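You operate a simulated robot arm through the tools that you are given. There is no shell and no other tool. Be economical: measure what you need, move in short steps, check, and stop when the job is done.

You run a simulated two-armed robot. Do the job below in one go: nothing can be reset, and whatever is moved stays where it is left.

TASK
Pick up the rinse bottle with one hand, pass it to the other hand and put it in the floor of the tank basket. Set down upright: rinse bottle.

It is judged by the outcome, as a careful person would: the job done as asked, and still so three seconds after it is handed in. It fails if anything else is knocked over, pushed out of place, dropped, spilled or broken.

THE ROBOT
Two 6-joint arms with two-finger grippers on one trunk, on a base that drives. Base frame: it is fixed to the floor where the robot stands at the start and does not move with it; the origin is under the middle of the robot, x ahead of it, y to its left, z up. Readings come in m, degrees, newtons and seconds.
The left shoulder is at the start at [0.06, 0.143, 0.9], the right one opposite. With the tool pointing down near the work surface each hand reaches from about 0.1 to 0.68 m from the robot's upright axis, wherever it stands, measured 20 degrees to its own side. Places, roughly: floor of the tank basket [3.3, 2.1, 0.8]. Payload 2.45 kg a hand.
The tool frame of a hand sits at the grasp point between the pads (the TCP): z along the fingers, y along the line on which they close. The tips reach 0.026 m beyond it. The gripper opens to 0.096 m. The gripper's body begins 0.069 m behind the TCP.
Orientation is that of the tool frame in the base frame, as [roll, pitch, yaw] about the fixed x, y, z axes, in that order (R = Rz(yaw) Ry(pitch) Rx(roll)). With the fingers straight down and closing along the base's y, the tool's x points along the base's -x, its y along +y and its z along -z.

THE INTERFACE
- The arms move only by the tool apply_moves. It takes "left_rows", "right_rows" or both (then of equal length, played together; a hand with none holds still); each is a list of rows, each a list of 7 numbers: the turn, a rotation vector about the tool's x, y, z in degrees, then the shift along the tool's x, y, z in m, then the opening, from 0 (shut) to 1 (fully open). In form: [[ax, ay, az, tx, ty, tz, jaw], ...]. A call has 1 to 8 rows; each row shifts and turns the commanded pose from where the row before left it, along the tool's axes as they then stand. A row lasts 0.2 s, in which the tool goes at most 0.05 m and 8.6 degrees; a call with a longer step from one row to the next is refused whole, and so is a gripper value outside its range. A pose out of reach is approached as far as the arm can. The call stops where the force on the tool passes 40 N (or 10 N more than at its start, if that is more) or the arm is blocked; 0.2 s more then pass. The fingers move at their own pace and stop on an object; they squeeze with about 21 N. The grip force told is the motor's: it shows also when the fingers shut on nothing. Time passes only in rows, and 0.2 s behind the last, so rows that do not move let the fingers close. The reply holds the time, the measured pose of the TCP, the force on the tool along the base axes, the opening and the grip force, in the units named above and with some noise, with the torque about the TCP (base axes, N m) and any sound that the robot's microphone picked up, and new pictures: "show" is both (left out), scene, wrist or none (wrist: the cameras of the hands that moved).
- Cameras (640 x 400 px; columns grow to the right, rows downward): "scene" is now at [0.1483, -0.0077, 1.5161]; the picture's right is [-0.08, -1.00, 0.00], its down [-0.61, 0.05, -0.79] and it looks along [0.79, -0.06, -0.61] (base axes); focal length 276 px, centre (320, 200). "left" rides on the left gripper at [0.082, -0.003, -0.098] in its tool frame; the picture's right is [0.04, 1.00, 0.00], its down [-0.73, 0.03, -0.68] and it looks along [-0.68, 0.03, 0.73] (tool axes); focal length 256 px, centre (320, 200). "right" rides on the right gripper at [0.082, 0.003, -0.098] in its tool frame; the picture's right is [-0.04, 1.00, 0.00], its down [-0.73, -0.03, -0.68] and it looks along [-0.68, -0.03, 0.73] (tool axes); focal length 256 px, centre (320, 200). There is no depth. A picture from a camera that has moved, and an enlarged one, comes with that camera's place and axes in the base frame and with its lens.
- slide_trunk(by): slides the trunk up (or, below 0, down) by that many m; the arms and the scene camera ride with it, the base frame stays. It gives what a move gives, with no picture.
- drive_base(legs): drives the robot by 1 to 6 legs, each [ahead, turn to the left] in m and degrees, along the robot's own axes; the way and the turn of a leg run together, so that a leg with both is an arc; at most 1.5 m and 180 degrees a leg. The arms and the cameras ride along, it lands a little off, and it stops where it bumps. It gives what a move gives, and a new picture of the scene camera.
- aim_head(pan, tilt): turns the head with the scene camera to pan (to the left, within 86 degrees either way) and tilt (down, from -29 to 69), counted from straight ahead of the robot. It gives what a move gives, and a new picture of the scene camera.
- zoom(camera, box): a new picture of the part [left, top, right, bottom] of that camera's present view, enlarged. It takes no simulated time.
- finish_job(): hands the job in; it is judged then, once.

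Go step by step. Nothing tells you exact positions but the pictures and the camera data: compare them with the known pose of the tool, close in by small moves and look again before you grip or let go. The budget is 120 turns and 260 pictures, counting those below and the enlarged ones. Unless the task says otherwise, let go and move clear before handing in, and close with one line.

The tools are called after "Request:" as a command line: name --argument value ..., lists and objects as JSON in quotes. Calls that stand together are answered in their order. apply_moves: Moves the arms, as the interface text tells. Its arguments: {"type":"object","properties":{"left_rows":{"type":"array"},"right_rows":{"type":"array"},"show":{"type":"string","enum":["both","scene","wrist","none"]}},"required":[]} The other tools are called the same way: slide_trunk (by) slides the trunk up or down; drive_base (legs) drives the base; aim_head (pan, tilt) turns the head that bears the scene camera; zoom (camera, box) takes an enlarged picture of a part of a camera's view; finish_job () hands the job in.

At the start:

```text
t: 0.0
left_position: [0.3569, 0.105, 1.3001]
left_ee_rot: [-180.0, 0.1, 179.7]
left_wrist_force: [-1.5, 0.3, -0.3]
left_moment: [-0.05, 0.02, -0.01]
left_finger_gap: 0.096
left_gripper_force: 0.1
right_position: [0.5052, -0.208, 1.1981]
right_ee_rot: [-180.0, 0.0, 179.8]
right_wrist_force: [-0.2, -0.1, -0.6]
right_moment: [0.03, -0.02, 0.02]
right_finger_gap: 0.0957
right_gripper_force: 0.0
trunk travel left (down, up): [-0.525, 0.065]
robot x, y, heading: [0.0006, -0.0014, -0.2]
head pan, tilt: [-4.6, 37.9]
```

scene: 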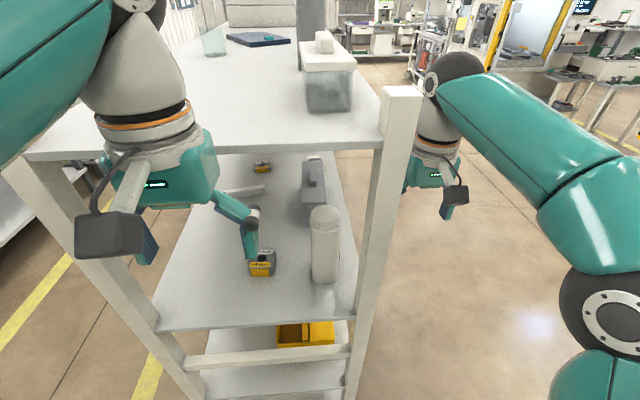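
right: 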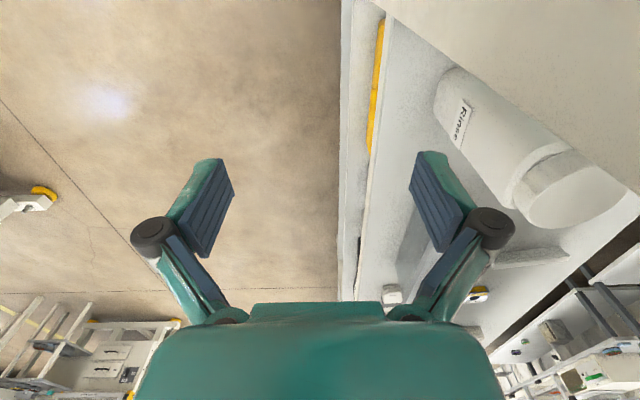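
left: 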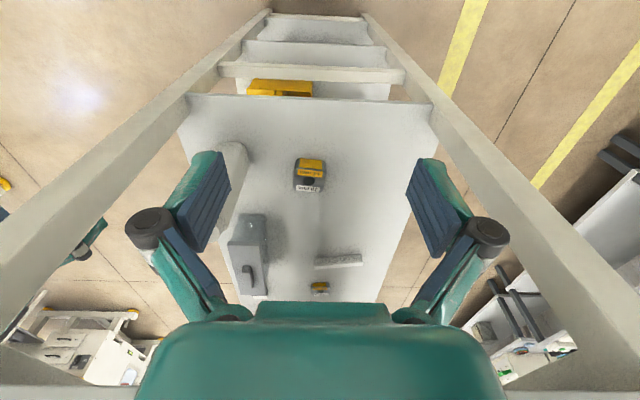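

The bottle stands on the rack's middle shelf close to the right post, at about [0.53, -0.05], with its top at z≈1.18. I'll move the right hand away from the post and zoom in on the bottle.

Request:
apply_moves --right_rows '[[0, 0, 0, 0, -0.04, 0, 1], [0, 0, 0, 0, -0.04, 0, 1], [0, 0, 0, 0, -0.04, 0, 1]]' --show "wrist"

Request:
zoom --camera "scene" --box '[180, 80, 440, 400]'

Request:
zoom --camera "left" --box '[160, 60, 480, 330]'

```text
t: 0.8
left_position: [0.3567, 0.1032, 1.3014]
left_ee_rot: [180.0, -0.1, 179.7]
left_wrist_force: [-0.3, -0.7, 0.5]
left_moment: [0.03, -0.03, 0.01]
left_finger_gap: 0.0962
left_gripper_force: 0.0
right_position: [0.5047, -0.3294, 1.1977]
right_ee_rot: [179.9, -0.1, 179.8]
right_wrist_force: [-0.4, -1.0, -0.6]
right_moment: [0.04, 0.01, -0.02]
right_finger_gap: 0.0959
right_gripper_force: 0.0
trunk travel left (down, up): [-0.525, 0.065]
robot x, y, heading: [0.0013, -0.0003, 0.0]
head pan, tilt: [-4.6, 37.9]
camera right: at [0.4241, -0.3279, 1.2964], right [0.04, 1.0, 0.0], down [0.73, -0.03, 0.68], along [0.68, -0.03, -0.73], focal length 256 px, centre (320, 200)
```

right: 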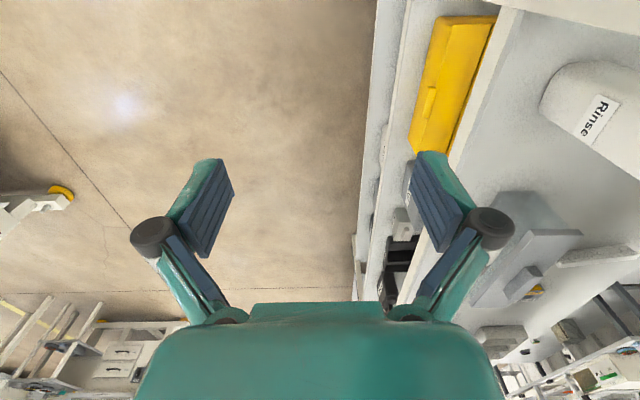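

```text
1.25 times, centred on (310, 240) of scene
camera zoom: at [0.1486, -0.009, 1.516], right [-0.08, -1.0, 0.0], down [-0.61, 0.05, -0.79], along [0.79, -0.06, -0.61], focal length 345 px, centre (332, 150)
```

zoom: 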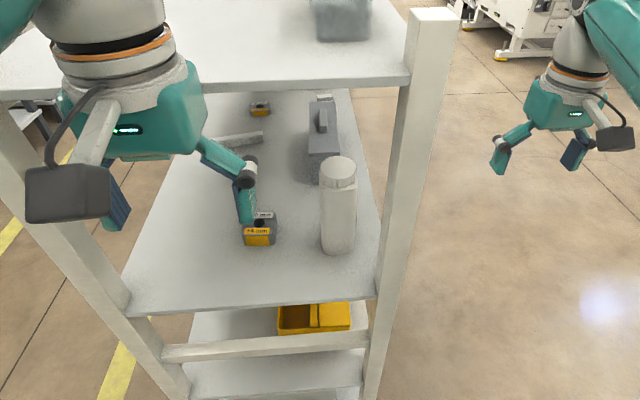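

```text
1.48 times, centred on (320, 195) of left
camera zoom: at [0.2737, 0.1021, 1.3989], right [-0.04, 1.0, 0.0], down [0.73, 0.03, 0.68], along [0.68, 0.02, -0.73], focal length 379 px, centre (320, 207)
```

zoom: 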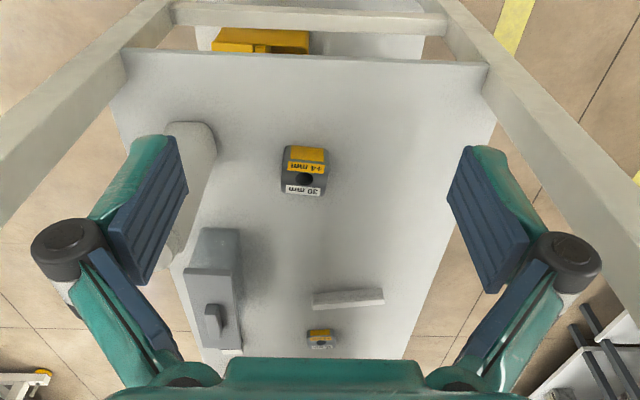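

The two views agree: the bottle is about 0.06 m wide and 0.20 m tall, at about (0.547, -0.054) on a shelf at z≈0.98. I'll back up a little to give the left arm room, then pitch that hand forward.

Request:
drive_base --legs '[[-0.15, 0]]'

```text
t: 2.2
left_position: [0.2031, 0.1054, 1.3021]
left_ee_rot: [180.0, 0.1, 179.8]
left_wrist_force: [-1.6, -0.1, -0.7]
left_moment: [-0.01, -0.03, 0.01]
left_finger_gap: 0.0957
left_gripper_force: 0.1
right_position: [0.3517, -0.3276, 1.1996]
right_ee_rot: [180.0, 0.1, 179.8]
right_wrist_force: [-1.2, -0.3, -0.3]
right_moment: [0.0, -0.05, 0.01]
right_finger_gap: 0.096
right_gripper_force: 0.0
trunk travel left (down, up): [-0.525, 0.065]
robot x, y, heading: [-0.1552, 0.0004, 0.3]
head pan, tilt: [-4.6, 37.9]
camera scene: at [-0.0054, -0.0075, 1.5163], right [-0.08, -1.0, 0.0], down [-0.61, 0.05, -0.79], along [0.79, -0.06, -0.61], focal length 276 px, centre (320, 200)
```

scene: 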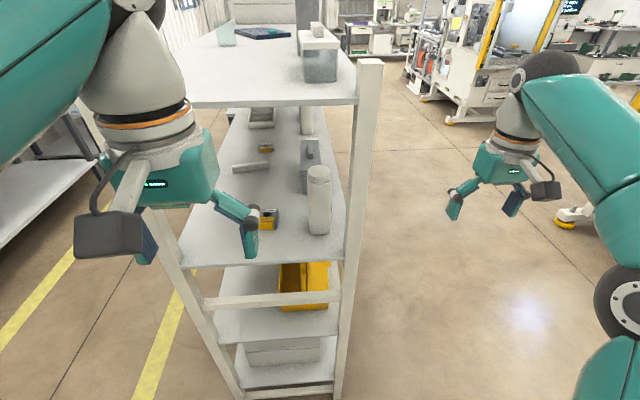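

The drive was clean. Now I'll yaw the left hand toward the bottle, lower it and pitch it forward while still in front of the rack.

Request:
apply_moves --left_rows '[[0, 0, 7.5, 0, 0, 0.03, 1], [0, 0, 7.5, 0, 0, 0.03, 1], [0, 0, 7.5, 0, 0, 0.03, 1], [0, 0, 7.5, 0, 0, 0.03, 1]]' --show "none"

Request:
apply_moves --left_rows '[[0, -7.5, 0, 0, 0, 0, 1], [0, -7.5, 0, 0, 0, 0, 1], [0, -7.5, 0, 0, 0, 0.0, 1], [0, -7.5, 0, 0, 0, 0.0, 1], [0, -7.5, 0, 0, 0, 0.01, 1], [0, -7.5, 0, 0, 0, 0.01, 1], [0, -7.5, 0, 0, 0, 0.01, 1], [0, -7.5, 0, 0, 0, 0.01, 1]]'

```text
t: 3.2
left_position: [0.2045, 0.1029, 1.183]
left_ee_rot: [-179.9, 0.1, 149.7]
left_wrist_force: [0.5, -0.3, 0.7]
left_moment: [0.01, 0.01, 0.01]
left_finger_gap: 0.0959
left_gripper_force: 0.0
right_position: [0.353, -0.3286, 1.1991]
right_ee_rot: [180.0, 0.0, 179.8]
right_wrist_force: [-0.1, 0.6, -0.5]
right_moment: [-0.02, 0.03, -0.02]
right_finger_gap: 0.0957
right_gripper_force: 0.0
trunk travel left (down, up): [-0.525, 0.065]
robot x, y, heading: [-0.1484, -0.0013, 0.3]
head pan, tilt: [-4.6, 37.9]
```

```text
t: 5.0
left_position: [0.2271, 0.091, 1.1515]
left_ee_rot: [-179.9, 60.1, 149.9]
left_wrist_force: [-0.6, -0.2, 0.2]
left_moment: [0.01, 0.01, -0.03]
left_finger_gap: 0.0963
left_gripper_force: 0.1
right_position: [0.3529, -0.3287, 1.1996]
right_ee_rot: [180.0, 0.0, 179.8]
right_wrist_force: [-0.1, -0.5, 0.0]
right_moment: [-0.02, -0.01, -0.02]
right_finger_gap: 0.0961
right_gripper_force: 0.0
trunk travel left (down, up): [-0.525, 0.065]
robot x, y, heading: [-0.1522, 0.0029, 0.1]
head pan, tilt: [-4.6, 37.9]
camera scene: at [-0.0032, -0.0077, 1.5161], right [-0.08, -1.0, 0.0], down [-0.61, 0.05, -0.79], along [0.79, -0.06, -0.61], focal length 276 px, centre (320, 200)
camera left: at [0.1156, 0.1531, 1.13], right [0.49, 0.87, -0.04], down [-0.18, 0.14, 0.97], along [0.86, -0.47, 0.22], focal length 256 px, centre (320, 200)
```

scene: 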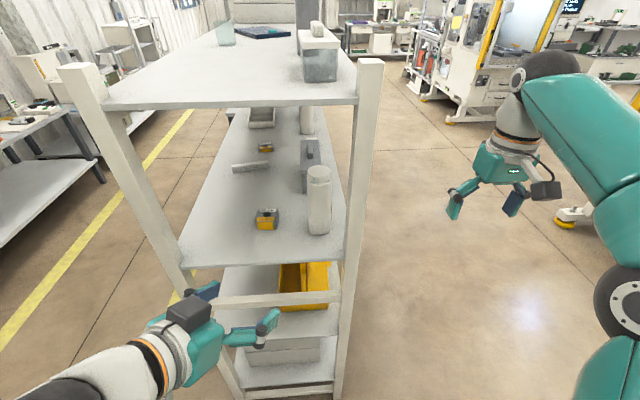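
left: 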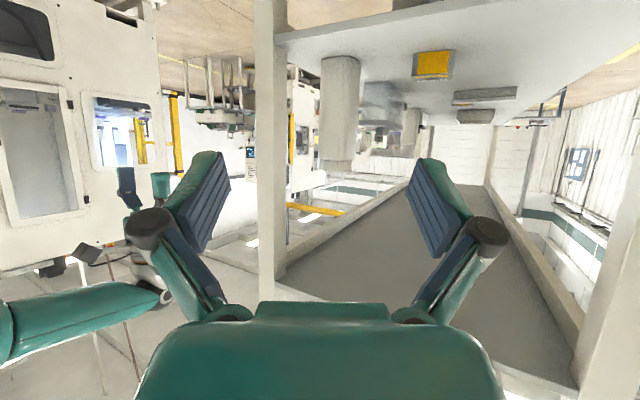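

The bottle lines up at about (0.545, -0.049), and the post's inner corner is about (0.45, -0.096). I'll yaw to -45° for clearance, narrow the jaw and move to a point just short of the bottle.

Request:
apply_moves --left_rows '[[6.5, 0, 3.75, 0, 0, 0, 0.85], [6.5, 0, 3.75, 0, 0, 0, 0.85], [0, 0, 0, -0.0167, 0.021, 0.0315, 0.85], [0, 0, 0, -0.0167, 0.021, 0.0315, 0.85], [0, 0, 0, -0.0167, 0.021, 0.0315, 0.85], [0, 0, 0, -0.0167, 0.021, 0.0315, 0.85], [0, 0, 0, -0.0167, 0.021, 0.0315, 0.85], [0, 0, 0, -0.0167, 0.021, 0.0315, 0.85]]'

```text
t: 6.8
left_position: [0.4754, 0.0746, 1.1258]
left_ee_rot: [-179.9, 56.8, 144.9]
left_wrist_force: [0.5, -0.2, 1.0]
left_moment: [0.01, 0.01, -0.02]
left_finger_gap: 0.0816
left_gripper_force: 0.1
left hand out of reach, approached as far as the arm can: row 1, 2
right_position: [0.3543, -0.3286, 1.1989]
right_ee_rot: [-180.0, -0.2, 179.7]
right_wrist_force: [0.3, 0.4, 0.3]
right_moment: [0.01, 0.04, -0.04]
right_finger_gap: 0.0961
right_gripper_force: 0.0
trunk travel left (down, up): [-0.525, 0.065]
robot x, y, heading: [-0.1501, 0.0011, -0.1]
head pan, tilt: [-4.6, 37.9]
camera scene: at [-0.0012, -0.0078, 1.5158], right [-0.08, -1.0, 0.0], down [-0.61, 0.05, -0.79], along [0.79, -0.06, -0.62], focal length 276 px, centre (320, 200)
camera left: at [0.3675, 0.1473, 1.11], right [0.56, 0.83, -0.03], down [-0.12, 0.12, 0.99], along [0.82, -0.55, 0.17], focal length 256 px, centre (320, 200)
```

scene: 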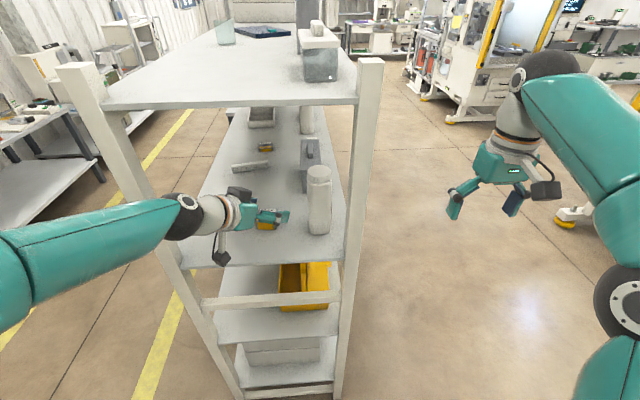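
left: 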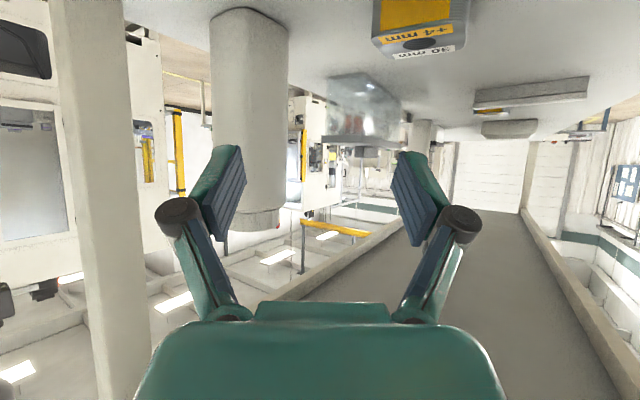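

The yaw stopped at about -35° and the hand is to the bottle's left. I'll try the remaining yaw here and line up in front of the bottle.

Request:
apply_moves --left_rows '[[4.2, 0, 2.7, 0, 0, 0, 0.85], [4.2, 0, 2.7, 0, 0, 0, 0.85], [0, 0, 0, -0.0167, -0.021, 0.004, 0.85], [0, 0, 0, -0.0167, -0.021, 0.004, 0.85]]'

```text
t: 7.8
left_position: [0.4591, 0.0264, 1.1458]
left_ee_rot: [-180.0, 57.0, 134.8]
left_wrist_force: [0.0, 0.8, -0.5]
left_moment: [0.02, -0.04, 0.0]
left_finger_gap: 0.0816
left_gripper_force: 0.0
right_position: [0.3532, -0.329, 1.1993]
right_ee_rot: [-180.0, 0.0, 179.8]
right_wrist_force: [-0.1, 1.0, -0.8]
right_moment: [-0.01, -0.02, -0.02]
right_finger_gap: 0.096
right_gripper_force: 0.0
trunk travel left (down, up): [-0.525, 0.065]
robot x, y, heading: [-0.1518, -0.0011, 0.3]
head pan, tilt: [-4.6, 37.9]
camera scene: at [-0.003, -0.0078, 1.5161], right [-0.08, -1.0, 0.0], down [-0.61, 0.05, -0.79], along [0.79, -0.06, -0.61], focal length 276 px, centre (320, 200)
camera left: at [0.3677, 0.1156, 1.1312], right [0.69, 0.72, -0.03], down [-0.1, 0.14, 0.99], along [0.71, -0.68, 0.17], focal length 256 px, centre (320, 200)
```

scene: 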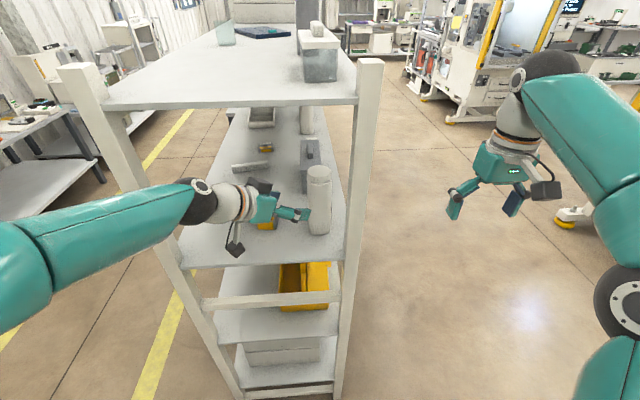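
left: 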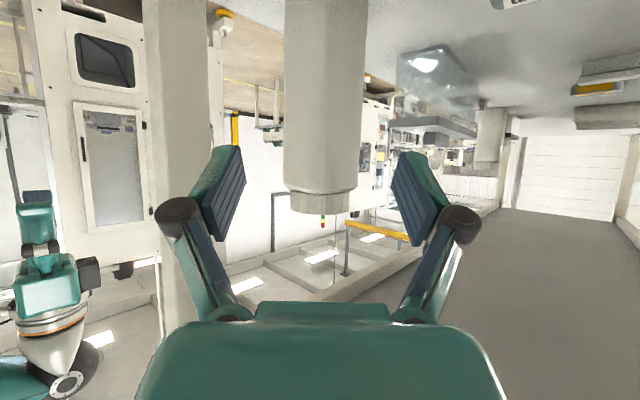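

Alignment looks right, but the bottle's width needs checking before I go in.

Request:
zoom --camera "scene" --box '[260, 150, 380, 250]'

Request:
zoom --camera "left" --box '[200, 0, 440, 240]'

```text
4.00 times, centred on (320, 200) of scene
camera zoom: at [-0.003, -0.0078, 1.5161], right [-0.08, -1.0, 0.0], down [-0.61, 0.05, -0.79], along [0.79, -0.06, -0.61], focal length 1105 px, centre (320, 200)
```

zoom: 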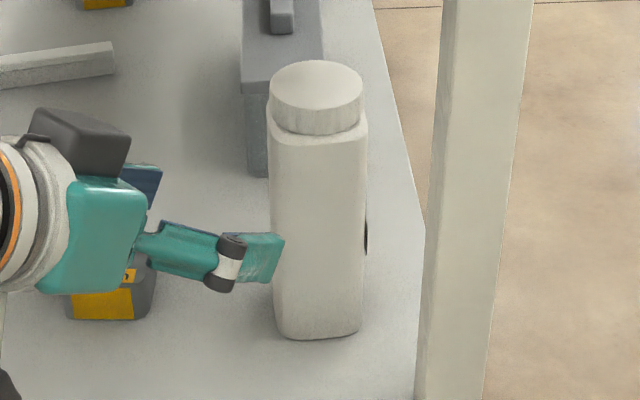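

```text
1.67 times, centred on (320, 120) of left
camera zoom: at [0.3677, 0.1156, 1.1312], right [0.69, 0.72, -0.03], down [-0.1, 0.14, 0.99], along [0.71, -0.68, 0.17], focal length 427 px, centre (320, 333)
```

zoom: 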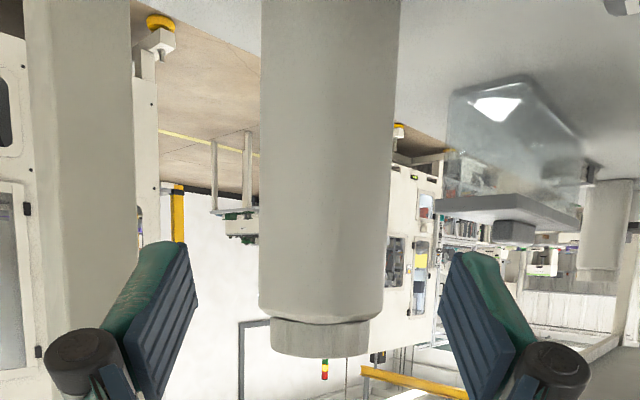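

The bottle body turns out to be a rounded square, so a 45° approach would grip its corners. I'll retreat, drive forward a little and come in from the left, pointing along -y so the jaws close on flat faces.

Request:
apply_moves --left_rows '[[0, 0, 0, 0.011, 0.0023, -0.0293, 0.85], [0, 0, 0, 0.011, 0.0023, -0.0293, 0.85], [0, 0, 0, 0.011, 0.0023, -0.0293, 0.85]]' --show "none"

Request:
drive_base --legs '[[0.11, 0]]'

Request:
apply_moves --left_rows '[[5.9, 0, 3.8, 0, 0, 0, 0.85], [5.9, 0, 3.8, 0, 0, 0, 0.85], [5.9, 0, 3.8, 0, 0, 0, 0.85], [5.9, 0, 3.8, 0, 0, 0, 0.85], [5.9, 0, 3.8, 0, 0, 0, 0.85]]'

```text
t: 8.6
left_position: [0.4018, 0.0955, 1.1641]
left_ee_rot: [-179.8, 57.0, 135.0]
left_wrist_force: [0.0, -0.7, 0.0]
left_moment: [-0.01, -0.03, 0.0]
left_finger_gap: 0.0819
left_gripper_force: 0.2
right_position: [0.3525, -0.3269, 1.1995]
right_ee_rot: [180.0, -0.1, 179.9]
right_wrist_force: [-0.4, -0.6, 0.9]
right_moment: [0.0, 0.0, 0.0]
right_finger_gap: 0.0962
right_gripper_force: 0.0
trunk travel left (down, up): [-0.525, 0.065]
robot x, y, heading: [-0.1511, -0.0015, -0.1]
head pan, tilt: [-4.6, 37.9]
```

```text
t: 9.8
left_position: [0.512, 0.0961, 1.1637]
left_ee_rot: [-179.7, 56.9, 135.2]
left_wrist_force: [0.5, 0.0, 0.2]
left_moment: [-0.02, -0.01, -0.02]
left_finger_gap: 0.0818
left_gripper_force: 0.0
right_position: [0.4659, -0.3258, 1.1988]
right_ee_rot: [180.0, -0.1, 180.0]
right_wrist_force: [0.9, -0.7, 0.4]
right_moment: [0.02, 0.04, 0.02]
right_finger_gap: 0.0958
right_gripper_force: 0.0
trunk travel left (down, up): [-0.525, 0.065]
robot x, y, heading: [-0.0428, -0.0012, 0.2]
head pan, tilt: [-4.6, 37.9]
camera scene: at [0.1086, -0.0071, 1.5158], right [-0.08, -1.0, 0.0], down [-0.61, 0.05, -0.79], along [0.79, -0.06, -0.62], focal length 276 px, centre (320, 200)
```

scene: 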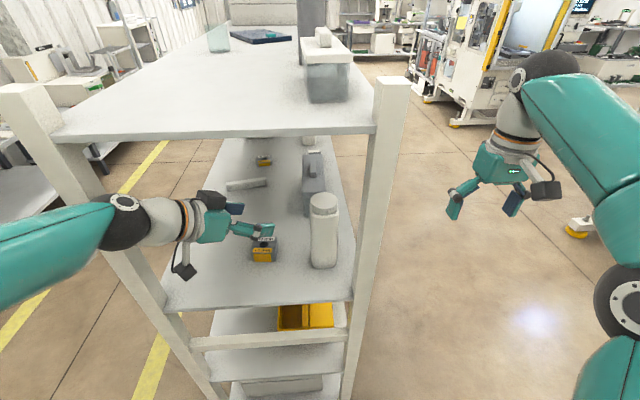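

```text
t: 11.2
left_position: [0.4929, 0.0638, 1.1746]
left_ee_rot: [179.2, 56.4, 96.9]
left_wrist_force: [0.8, 0.0, 0.3]
left_moment: [-0.05, 0.04, -0.01]
left_finger_gap: 0.0816
left_gripper_force: 0.0
right_position: [0.4542, -0.3407, 1.1996]
right_ee_rot: [179.2, 0.3, -179.9]
right_wrist_force: [-0.1, -1.2, -0.4]
right_moment: [0.15, -0.06, -0.04]
right_finger_gap: 0.096
right_gripper_force: 0.0
trunk travel left (down, up): [-0.525, 0.065]
robot x, y, heading: [-0.0424, -0.0025, -0.1]
head pan, tilt: [-4.6, 37.9]
stopped in row 5 (left hand): the arm was blocked; the commanded pose is now the measured one
camera scene: at [0.0896, -0.0274, 1.5178], right [-0.08, -1.0, -0.01], down [-0.6, 0.06, -0.79], along [0.79, -0.06, -0.61], focal length 276 px, centre (320, 200)
camera left: at [0.4714, 0.1913, 1.1604], right [0.99, 0.15, -0.03], down [0.0, 0.16, 0.99], along [0.15, -0.98, 0.16], focal length 256 px, centre (320, 200)
```

scene: 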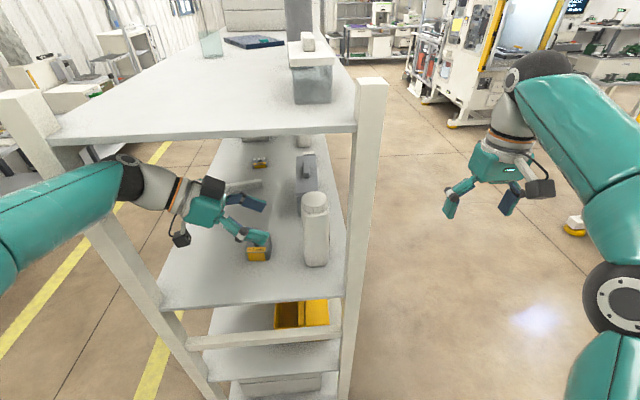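
left: 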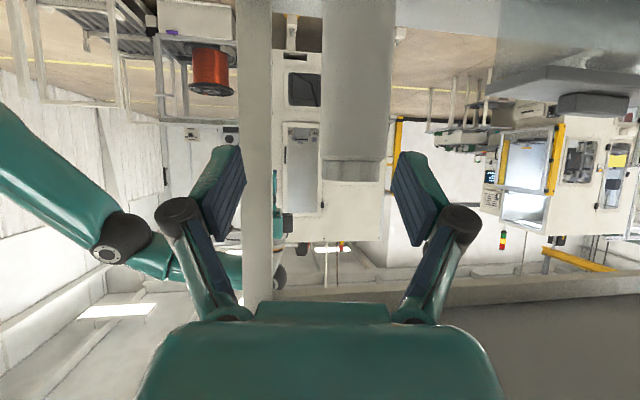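

The left forearm touched the rack's left post as it turned, but the hand now points nearly along -y at the bottle. I'll ease the arm away from the post toward the bottle and check that the contact is gone.

Request:
apply_moves --left_rows '[[0, 0, 0, -0.0055, -0.002, 0.0175, 0.85], [0, 0, 0, -0.0055, -0.002, 0.0175, 0.85]]'

```text
t: 11.8
left_position: [0.5091, 0.0497, 1.1546]
left_ee_rot: [-179.0, 57.1, 99.3]
left_wrist_force: [-0.2, 0.1, 0.0]
left_moment: [0.02, -0.02, 0.04]
left_finger_gap: 0.0816
left_gripper_force: 0.1
right_position: [0.466, -0.3273, 1.1971]
right_ee_rot: [179.9, -0.2, 179.8]
right_wrist_force: [-0.5, 0.3, 0.4]
right_moment: [0.02, 0.02, 0.02]
right_finger_gap: 0.096
right_gripper_force: 0.1
trunk travel left (down, up): [-0.525, 0.065]
robot x, y, heading: [-0.0455, 0.0007, -0.3]
head pan, tilt: [-4.6, 37.9]
camera scene: at [0.1065, -0.0093, 1.5157], right [-0.08, -1.0, 0.0], down [-0.61, 0.05, -0.79], along [0.79, -0.07, -0.62], focal length 276 px, centre (320, 200)
camera left: at [0.4848, 0.1768, 1.1395], right [0.98, 0.17, -0.04], down [0.01, 0.17, 0.98], along [0.17, -0.97, 0.17], focal length 256 px, centre (320, 200)
```

scene: 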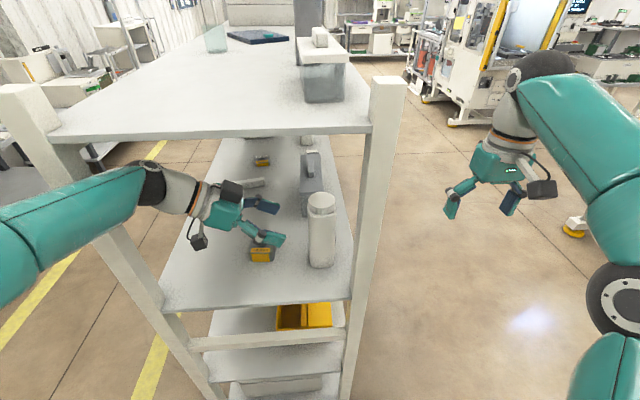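
left: 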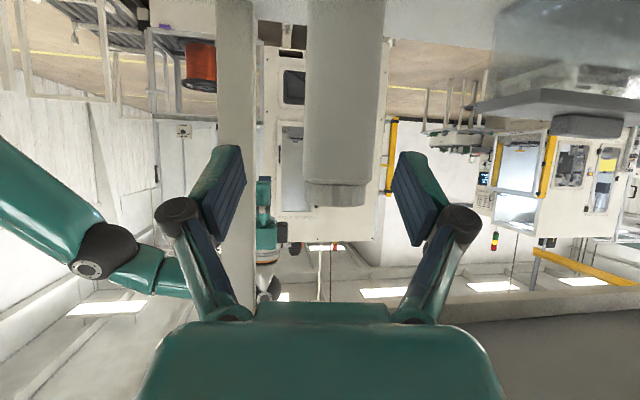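

The arm is off the post and the robot has settled back. I'll align laterally and start the approach.

Request:
apply_moves --left_rows '[[0, 0, 0, 0.0017, 0.0163, 0.0224, 0.85], [0, 0, 0, 0, 0, 0.02, 0.85], [0, 0, 0, 0, 0, 0.02, 0.85]]'

```text
t: 12.6
left_position: [0.533, 0.0011, 1.1189]
left_ee_rot: [-179.1, 57.0, 99.1]
left_wrist_force: [0.0, -0.7, 0.1]
left_moment: [0.01, -0.04, -0.02]
left_finger_gap: 0.0816
left_gripper_force: 0.2
right_position: [0.4657, -0.3275, 1.1976]
right_ee_rot: [180.0, -0.3, 179.9]
right_wrist_force: [-0.5, 0.7, -0.9]
right_moment: [0.02, 0.0, 0.02]
right_finger_gap: 0.0962
right_gripper_force: 0.1
trunk travel left (down, up): [-0.525, 0.065]
robot x, y, heading: [-0.0438, -0.0019, -0.3]
head pan, tilt: [-4.6, 37.9]
camera scene: at [0.1073, -0.0089, 1.5159], right [-0.08, -1.0, 0.0], down [-0.61, 0.05, -0.79], along [0.79, -0.07, -0.62], focal length 276 px, centre (320, 200)
camera left: at [0.5091, 0.1283, 1.1043], right [0.99, 0.17, -0.04], down [0.01, 0.17, 0.98], along [0.17, -0.97, 0.17], focal length 256 px, centre (320, 200)
```

scene: 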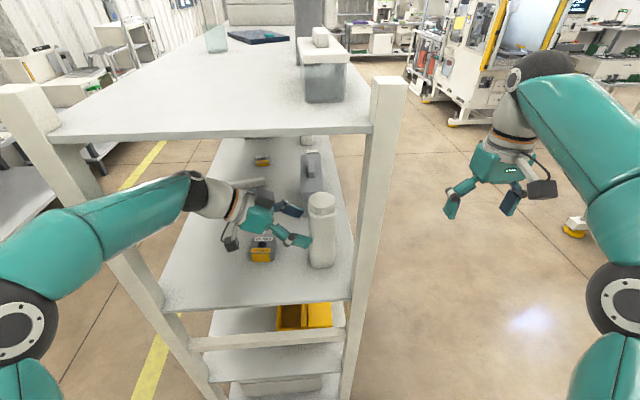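
left: 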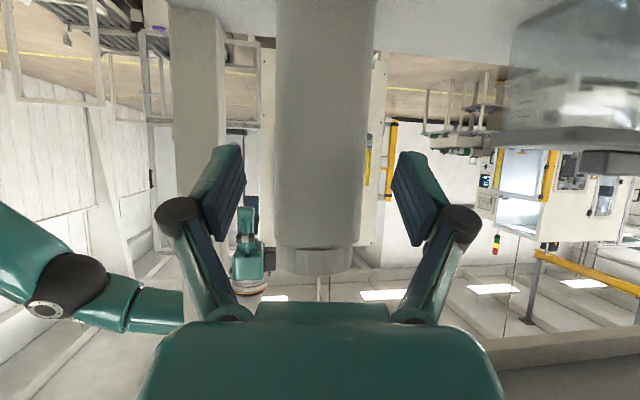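

Centred. I'll advance the last 5 cm and close.

Request:
apply_moves --left_rows '[[0, 0, 0, 0, 0, 0.018, 0.85], [0, 0, 0, 0, 0, 0.018, 0.85], [0, 0, 0, 0, 0, 0.017, 0.85], [0, 0, 0, 0, 0, 0, 0.85]]'

```text
t: 13.6
left_position: [0.5371, -0.0432, 1.0904]
left_ee_rot: [-179.3, 57.2, 99.0]
left_wrist_force: [0.0, -1.2, -0.1]
left_moment: [0.0, -0.01, -0.01]
left_finger_gap: 0.0819
left_gripper_force: 0.1
right_position: [0.4641, -0.327, 1.1985]
right_ee_rot: [180.0, -0.3, 179.8]
right_wrist_force: [0.6, -1.1, 0.1]
right_moment: [-0.01, 0.0, 0.0]
right_finger_gap: 0.0961
right_gripper_force: 0.0
trunk travel left (down, up): [-0.525, 0.065]
robot x, y, heading: [-0.041, -0.0011, -0.2]
head pan, tilt: [-4.6, 37.9]
camera scene: at [0.1056, -0.0081, 1.5161], right [-0.08, -1.0, 0.0], down [-0.61, 0.05, -0.79], along [0.79, -0.07, -0.61], focal length 276 px, centre (320, 200)
camera left: at [0.514, 0.0843, 1.076], right [0.99, 0.17, -0.04], down [0.01, 0.17, 0.98], along [0.17, -0.97, 0.17], focal length 256 px, centre (320, 200)
```

scene: 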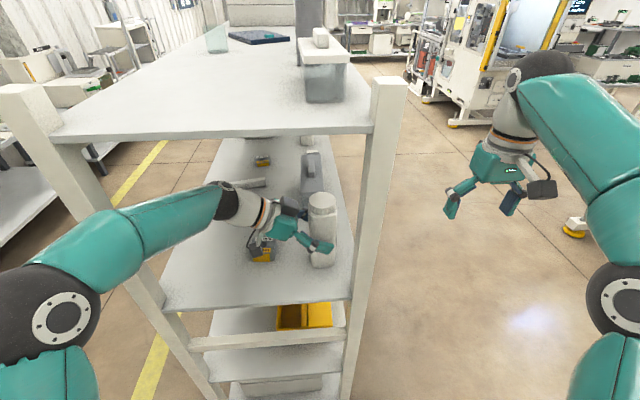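
left: 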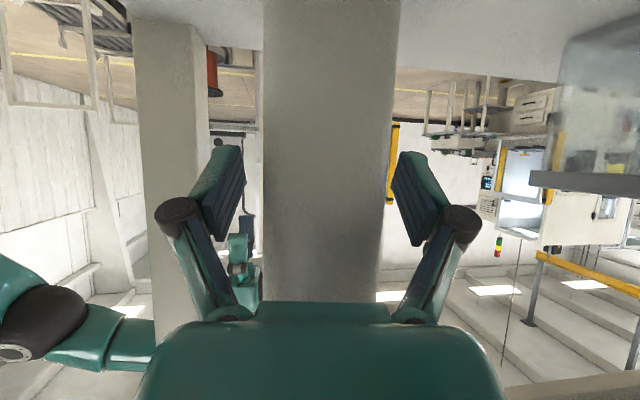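

The bottle is between the fingers, off by about 4 mm. I'll correct that and close.

Request:
apply_moves --left_rows '[[0, 0, 0, 0, 0.004, 0, 0.85], [0, 0, 0, 0, 0, 0, 0.0], [0, 0, 0, 0, 0, 0, 0.0], [0, 0, 0, 0, 0, 0, 0.0], [0, 0, 0, 0, 0, 0, 0.0]]'

```text
t: 14.8
left_position: [0.5423, -0.0421, 1.0914]
left_ee_rot: [-179.2, 57.1, 98.9]
left_wrist_force: [-0.9, 0.4, 1.3]
left_moment: [-0.09, -0.07, -0.01]
left_finger_gap: 0.0585
left_gripper_force: 20.8
right_position: [0.4649, -0.3274, 1.1979]
right_ee_rot: [180.0, -0.3, 179.9]
right_wrist_force: [0.1, 0.0, -0.4]
right_moment: [-0.02, 0.0, 0.01]
right_finger_gap: 0.0961
right_gripper_force: 0.0
trunk travel left (down, up): [-0.525, 0.065]
robot x, y, heading: [-0.0426, -0.0009, -0.2]
head pan, tilt: [-4.6, 37.9]
camera scene: at [0.1058, -0.0084, 1.5161], right [-0.08, -1.0, 0.0], down [-0.61, 0.05, -0.79], along [0.79, -0.07, -0.61], focal length 276 px, centre (320, 200)
camera left: at [0.5189, 0.0847, 1.0762], right [0.99, 0.17, -0.04], down [0.01, 0.17, 0.98], along [0.17, -0.97, 0.17], focal length 256 px, centre (320, 200)
```

scene: 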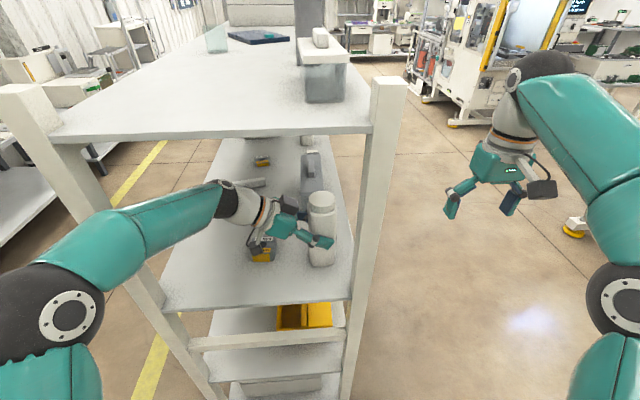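
left: 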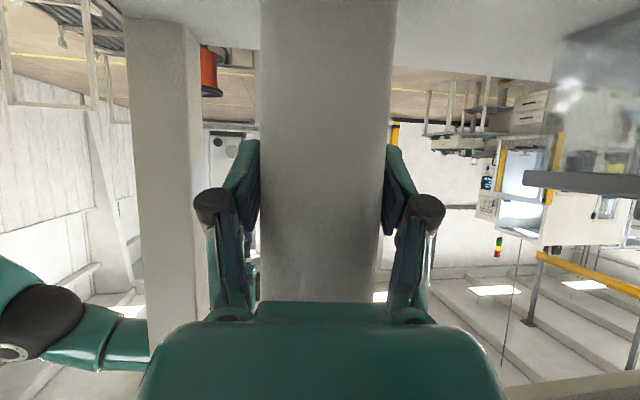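

Gripped at 58.5 mm with 21 N. Next I'll lift, shift slightly away from the right post, and check that it holds.

Request:
apply_moves --left_rows '[[0, 0, 0, -0.0126, 0, -0.0082, 0], [0, 0, 0, -0.021, 0, -0.0136, 0], [0, 0, 0, -0.0168, 0, -0.0109, 0], [0, 0, 0, 0.0065, 0.002, -0.01, 0], [0, 0, 0, 0.0065, 0.002, -0.01, 0], [0, 0, 0, 0, 0, 0, 0]]'

```text
t: 16.2
left_position: [0.5421, -0.0184, 1.1492]
left_ee_rot: [-179.1, 57.1, 99.0]
left_wrist_force: [-0.1, 0.1, -5.3]
left_moment: [0.05, 0.0, 0.01]
left_finger_gap: 0.0583
left_gripper_force: 20.9
right_position: [0.4657, -0.3278, 1.1971]
right_ee_rot: [179.9, -0.2, 179.8]
right_wrist_force: [-0.1, 0.1, 0.3]
right_moment: [0.0, -0.02, 0.01]
right_finger_gap: 0.0962
right_gripper_force: 0.2
trunk travel left (down, up): [-0.525, 0.065]
robot x, y, heading: [-0.0423, -0.0023, -0.1]
head pan, tilt: [-4.6, 37.9]
camera scene: at [0.1065, -0.0086, 1.516], right [-0.08, -1.0, 0.0], down [-0.61, 0.05, -0.79], along [0.79, -0.07, -0.62], focal length 276 px, centre (320, 200)
camera left: at [0.519, 0.108, 1.134], right [0.99, 0.16, -0.04], down [0.01, 0.17, 0.98], along [0.17, -0.97, 0.17], focal length 256 px, centre (320, 200)
```

scene: 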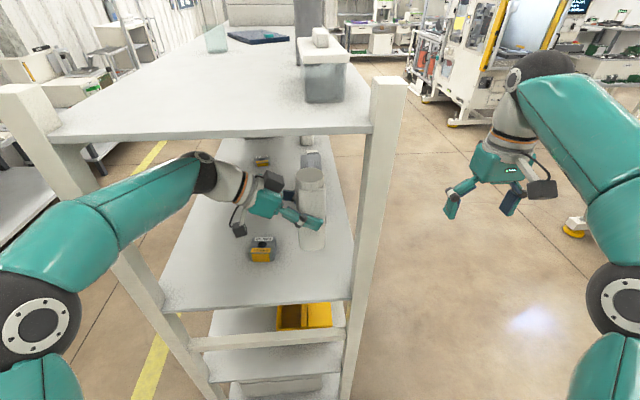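
left: 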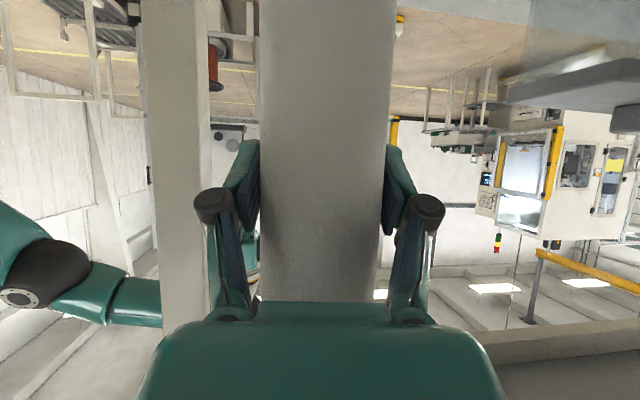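

The lift holds, at about 0.55 kg. Backing out of the rack and then looking toward the tank on the left.

Request:
drive_base --legs '[[-0.4, 0]]'

Request:
aim_head --pan 35 --tilt 15

Request:
aim_head --pan 80 --tilt 25

Request:
aim_head --pan -30 --tilt 25

```text
t: 18.7
left_position: [0.133, -0.0186, 1.1499]
left_ee_rot: [-179.1, 57.2, 98.9]
left_wrist_force: [0.2, -1.1, -4.7]
left_moment: [0.05, -0.04, 0.05]
left_finger_gap: 0.0579
left_gripper_force: 20.2
right_position: [0.0559, -0.3258, 1.199]
right_ee_rot: [179.9, -0.1, 179.9]
right_wrist_force: [0.0, -0.7, 0.3]
right_moment: [0.03, -0.01, 0.0]
right_finger_gap: 0.0959
right_gripper_force: 0.0
trunk travel left (down, up): [-0.525, 0.065]
robot x, y, heading: [-0.4535, -0.0038, -0.2]
head pan, tilt: [-4.6, 37.9]
camera scene: at [-0.3038, -0.0073, 1.5161], right [-0.08, -1.0, 0.0], down [-0.61, 0.05, -0.79], along [0.79, -0.07, -0.61], focal length 276 px, centre (320, 200)
```

scene: 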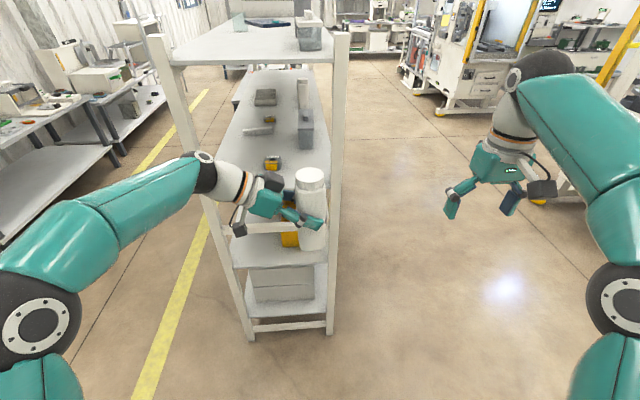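

```text
t: 19.8
left_position: [0.1337, -0.0179, 1.1493]
left_ee_rot: [-179.1, 57.1, 99.0]
left_wrist_force: [-0.1, 0.8, -3.5]
left_moment: [0.05, 0.02, -0.01]
left_finger_gap: 0.058
left_gripper_force: 21.2
right_position: [0.0555, -0.3254, 1.1974]
right_ee_rot: [-180.0, -0.2, 179.9]
right_wrist_force: [0.4, -0.1, 0.0]
right_moment: [0.0, 0.03, 0.01]
right_finger_gap: 0.0961
right_gripper_force: 0.1
trunk travel left (down, up): [-0.525, 0.065]
robot x, y, heading: [-0.4587, -0.0014, -0.1]
head pan, tilt: [35.0, 15.0]
camera scene: at [-0.312, 0.0532, 1.5524], right [0.57, -0.82, 0.0], down [-0.21, -0.15, -0.97], along [0.79, 0.55, -0.26], focal length 276 px, centre (320, 200)
```

scene: 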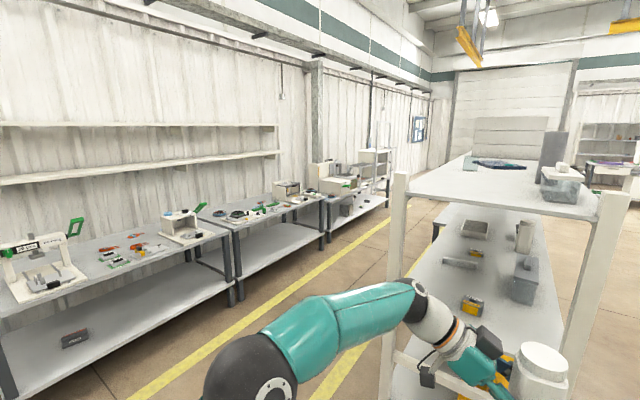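

```text
t: 20.9
left_position: [0.1332, -0.0161, 1.1484]
left_ee_rot: [-179.2, 57.0, 99.0]
left_wrist_force: [-0.1, 0.6, -4.3]
left_moment: [0.04, 0.0, -0.02]
left_finger_gap: 0.0581
left_gripper_force: 21.1
right_position: [0.0567, -0.3249, 1.1981]
right_ee_rot: [-180.0, -0.3, 179.8]
right_wrist_force: [-0.4, 0.5, 0.0]
right_moment: [-0.03, -0.01, 0.01]
right_finger_gap: 0.0959
right_gripper_force: 0.0
trunk travel left (down, up): [-0.525, 0.065]
robot x, y, heading: [-0.4531, -0.0022, 0.2]
head pan, tilt: [80.0, 25.0]
camera scene: at [-0.3725, 0.0905, 1.5362], right [0.98, -0.18, 0.0], down [-0.08, -0.42, -0.91], along [0.16, 0.89, -0.42], focal length 276 px, centre (320, 200)
```

scene: 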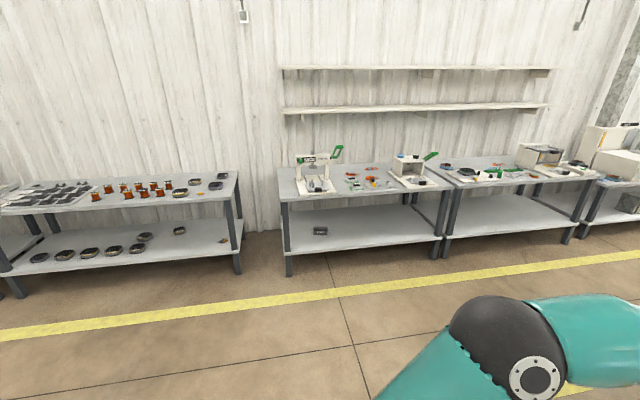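

```text
t: 22.8
left_position: [0.1335, -0.0165, 1.1499]
left_ee_rot: [-179.1, 57.2, 99.0]
left_wrist_force: [-0.9, 0.5, -4.8]
left_moment: [0.05, -0.02, 0.0]
left_finger_gap: 0.058
left_gripper_force: 20.4
right_position: [0.0552, -0.3259, 1.1987]
right_ee_rot: [-179.9, -0.3, 179.8]
right_wrist_force: [-0.7, -0.5, 0.3]
right_moment: [-0.01, -0.02, 0.0]
right_finger_gap: 0.0961
right_gripper_force: 0.1
trunk travel left (down, up): [-0.525, 0.065]
robot x, y, heading: [-0.4503, -0.0024, -0.2]
head pan, tilt: [-30.0, 25.0]
camera scene: at [-0.3089, -0.0463, 1.5362], right [-0.5, -0.87, 0.0], down [-0.37, 0.21, -0.91], along [0.78, -0.45, -0.42], focal length 276 px, centre (320, 200)
```

scene: 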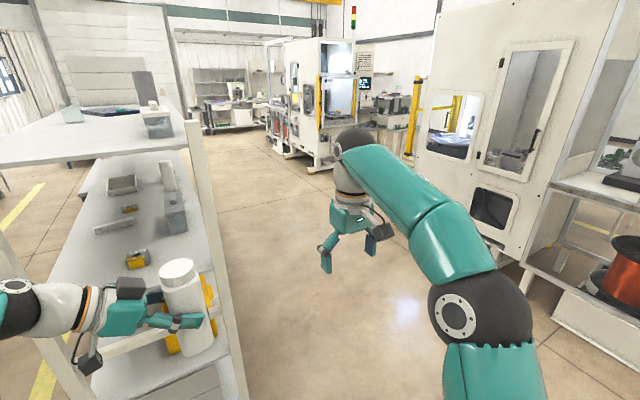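

The tank should be at a bearing of about 30° to the left, on the bench at the far end. I'll zoom in there.

Request:
aim_head --pan 30 --tilt 12

Request:
zoom --camera "scene" --box '[270, 120, 430, 220]'

```text
t: 24.1
left_position: [0.1324, -0.017, 1.1493]
left_ee_rot: [-179.1, 57.0, 99.1]
left_wrist_force: [0.0, -1.0, -3.8]
left_moment: [-0.03, 0.02, 0.0]
left_finger_gap: 0.0578
left_gripper_force: 21.1
right_position: [0.0566, -0.3258, 1.1982]
right_ee_rot: [179.9, -0.2, 179.9]
right_wrist_force: [-0.5, 0.2, -0.2]
right_moment: [0.0, 0.0, -0.02]
right_finger_gap: 0.0961
right_gripper_force: 0.1
trunk travel left (down, up): [-0.525, 0.065]
robot x, y, heading: [-0.4492, 0.002, 0.0]
head pan, tilt: [30.0, 12.0]
camera scene: at [-0.3078, 0.0462, 1.5573], right [0.5, -0.87, 0.0], down [-0.18, -0.1, -0.98], along [0.85, 0.49, -0.21], focal length 276 px, centre (320, 200)
```

scene: 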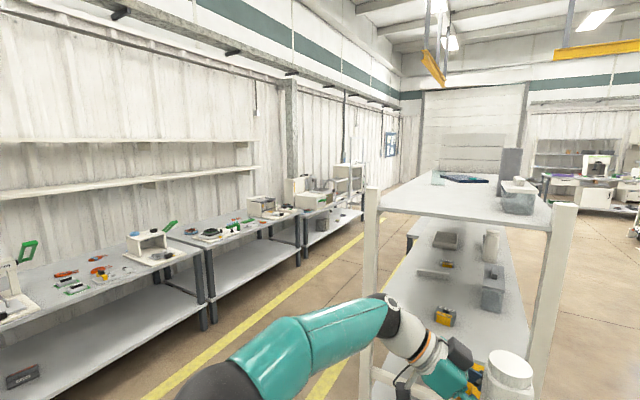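

```text
4.00 times, centred on (350, 170) of scene
camera zoom: at [-0.3078, 0.0462, 1.5573], right [0.5, -0.87, 0.0], down [-0.18, -0.1, -0.98], along [0.85, 0.49, -0.21], focal length 1105 px, centre (200, 320)
```

zoom: 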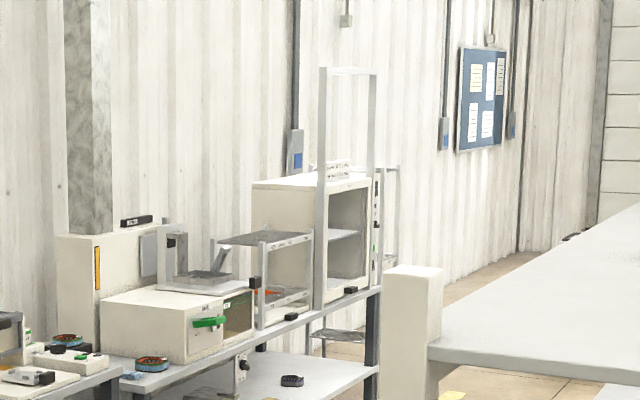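

The tank area is at the far end of the left bench row. I'll drive down the aisle between the rack and the benches, at about y=0.95, and look again closer up.

Request:
drive_base --legs '[[0, 70], [1.02, 0], [0, -70], [1.4, 0]]'

Request:
aim_head --pan 35 --tilt 20

```text
t: 27.6
left_position: [-0.1971, 0.5331, 1.148]
left_ee_rot: [-178.9, 57.1, 165.1]
left_wrist_force: [-0.7, 0.6, -4.2]
left_moment: [-0.02, -0.02, -0.01]
left_finger_gap: 0.0578
left_gripper_force: 20.9
right_position: [0.0534, 0.3387, 1.1999]
right_ee_rot: [-179.9, -0.2, -114.0]
right_wrist_force: [0.4, 0.1, 0.1]
right_moment: [-0.04, -0.08, 0.0]
right_finger_gap: 0.096
right_gripper_force: 0.1
trunk travel left (down, up): [-0.525, 0.065]
robot x, y, heading: [-0.3984, -0.019, 68.3]
head pan, tilt: [30.0, 12.0]
stopped in leg 1: the robot was blocked; the commanded pose is now the measured one
camera scene: at [-0.391, 0.1316, 1.557], right [0.99, 0.14, 0.0], down [0.03, -0.21, -0.98], along [-0.14, 0.97, -0.21], focal length 276 px, centre (320, 200)
```

scene: 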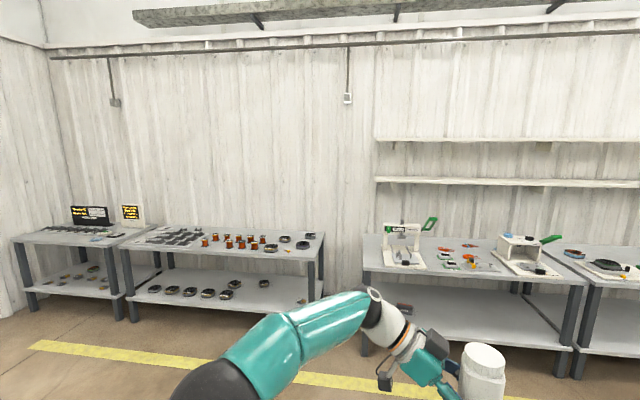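

```text
t: 28.3
left_position: [-0.1935, 0.53, 1.1505]
left_ee_rot: [-179.1, 57.0, 165.0]
left_wrist_force: [-0.1, 0.6, -4.5]
left_moment: [-0.01, 0.04, 0.03]
left_finger_gap: 0.0581
left_gripper_force: 21.4
right_position: [0.0546, 0.3363, 1.1998]
right_ee_rot: [180.0, -0.3, -114.1]
right_wrist_force: [0.0, -0.7, 0.6]
right_moment: [-0.01, -0.01, 0.0]
right_finger_gap: 0.0958
right_gripper_force: 0.1
trunk travel left (down, up): [-0.525, 0.065]
robot x, y, heading: [-0.4022, -0.0231, 68.1]
head pan, tilt: [35.0, 20.0]
camera scene: at [-0.3955, 0.1274, 1.5443], right [0.97, 0.22, 0.0], down [0.08, -0.33, -0.94], along [-0.21, 0.92, -0.34], focal length 276 px, centre (320, 200)
```

scene: 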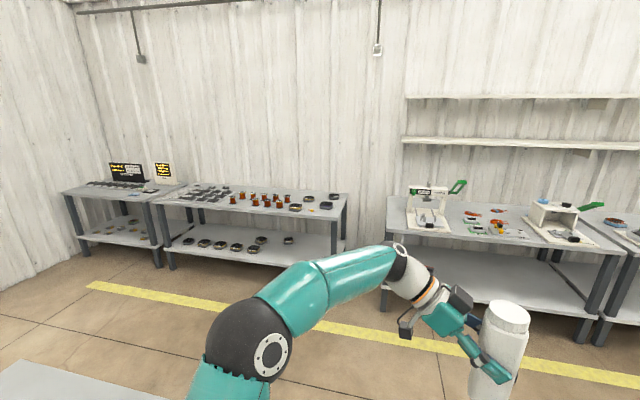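

The turn was blocked at 68°, and there's a surface to my left. I'll look there and behind before moving on.

Request:
aim_head --pan 85 --tilt 45

Request:
aim_head --pan -60 --tilt 45

```text
t: 29.5
left_position: [-0.1939, 0.5309, 1.1507]
left_ee_rot: [-179.1, 57.0, 165.0]
left_wrist_force: [0.0, -0.1, -4.8]
left_moment: [-0.01, 0.04, 0.03]
left_finger_gap: 0.0579
left_gripper_force: 21.0
right_position: [0.0557, 0.3354, 1.2001]
right_ee_rot: [-180.0, -0.2, -114.1]
right_wrist_force: [0.7, 0.3, 0.7]
right_moment: [0.0, -0.01, 0.01]
right_finger_gap: 0.096
right_gripper_force: 0.1
trunk travel left (down, up): [-0.525, 0.065]
robot x, y, heading: [-0.401, -0.0158, 68.0]
head pan, tilt: [85.0, 45.0]
camera scene: at [-0.4471, 0.0739, 1.5057], right [0.45, 0.89, 0.0], down [0.63, -0.32, -0.71], along [-0.63, 0.32, -0.71], focal length 276 px, centre (320, 200)
```

scene: 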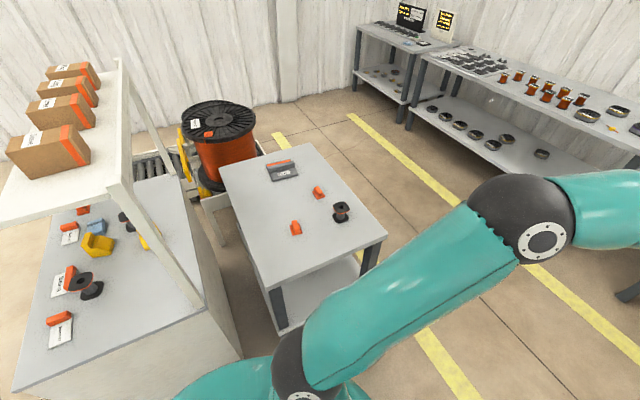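

```text
t: 31.8
left_position: [-0.1946, 0.5311, 1.1501]
left_ee_rot: [-179.1, 56.9, 165.0]
left_wrist_force: [0.0, 0.4, -4.9]
left_moment: [0.0, 0.03, 0.0]
left_finger_gap: 0.0579
left_gripper_force: 21.3
right_position: [0.057, 0.3359, 1.2]
right_ee_rot: [180.0, -0.2, -114.2]
right_wrist_force: [-0.3, -0.1, 0.1]
right_moment: [0.02, 0.0, -0.03]
right_finger_gap: 0.096
right_gripper_force: 0.1
trunk travel left (down, up): [-0.525, 0.065]
robot x, y, heading: [-0.3944, -0.0131, 68.1]
head pan, tilt: [-60.0, 45.0]
camera scene: at [-0.2942, 0.0483, 1.5056], right [0.14, -0.99, 0.0], down [-0.7, -0.1, -0.71], along [0.7, 0.1, -0.71], focal length 276 px, centre (320, 200)
```

scene: 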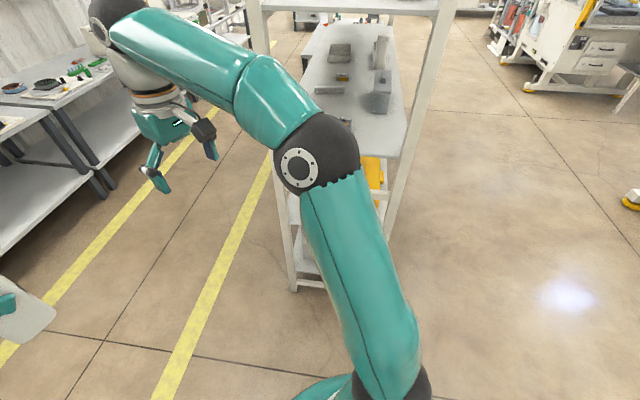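

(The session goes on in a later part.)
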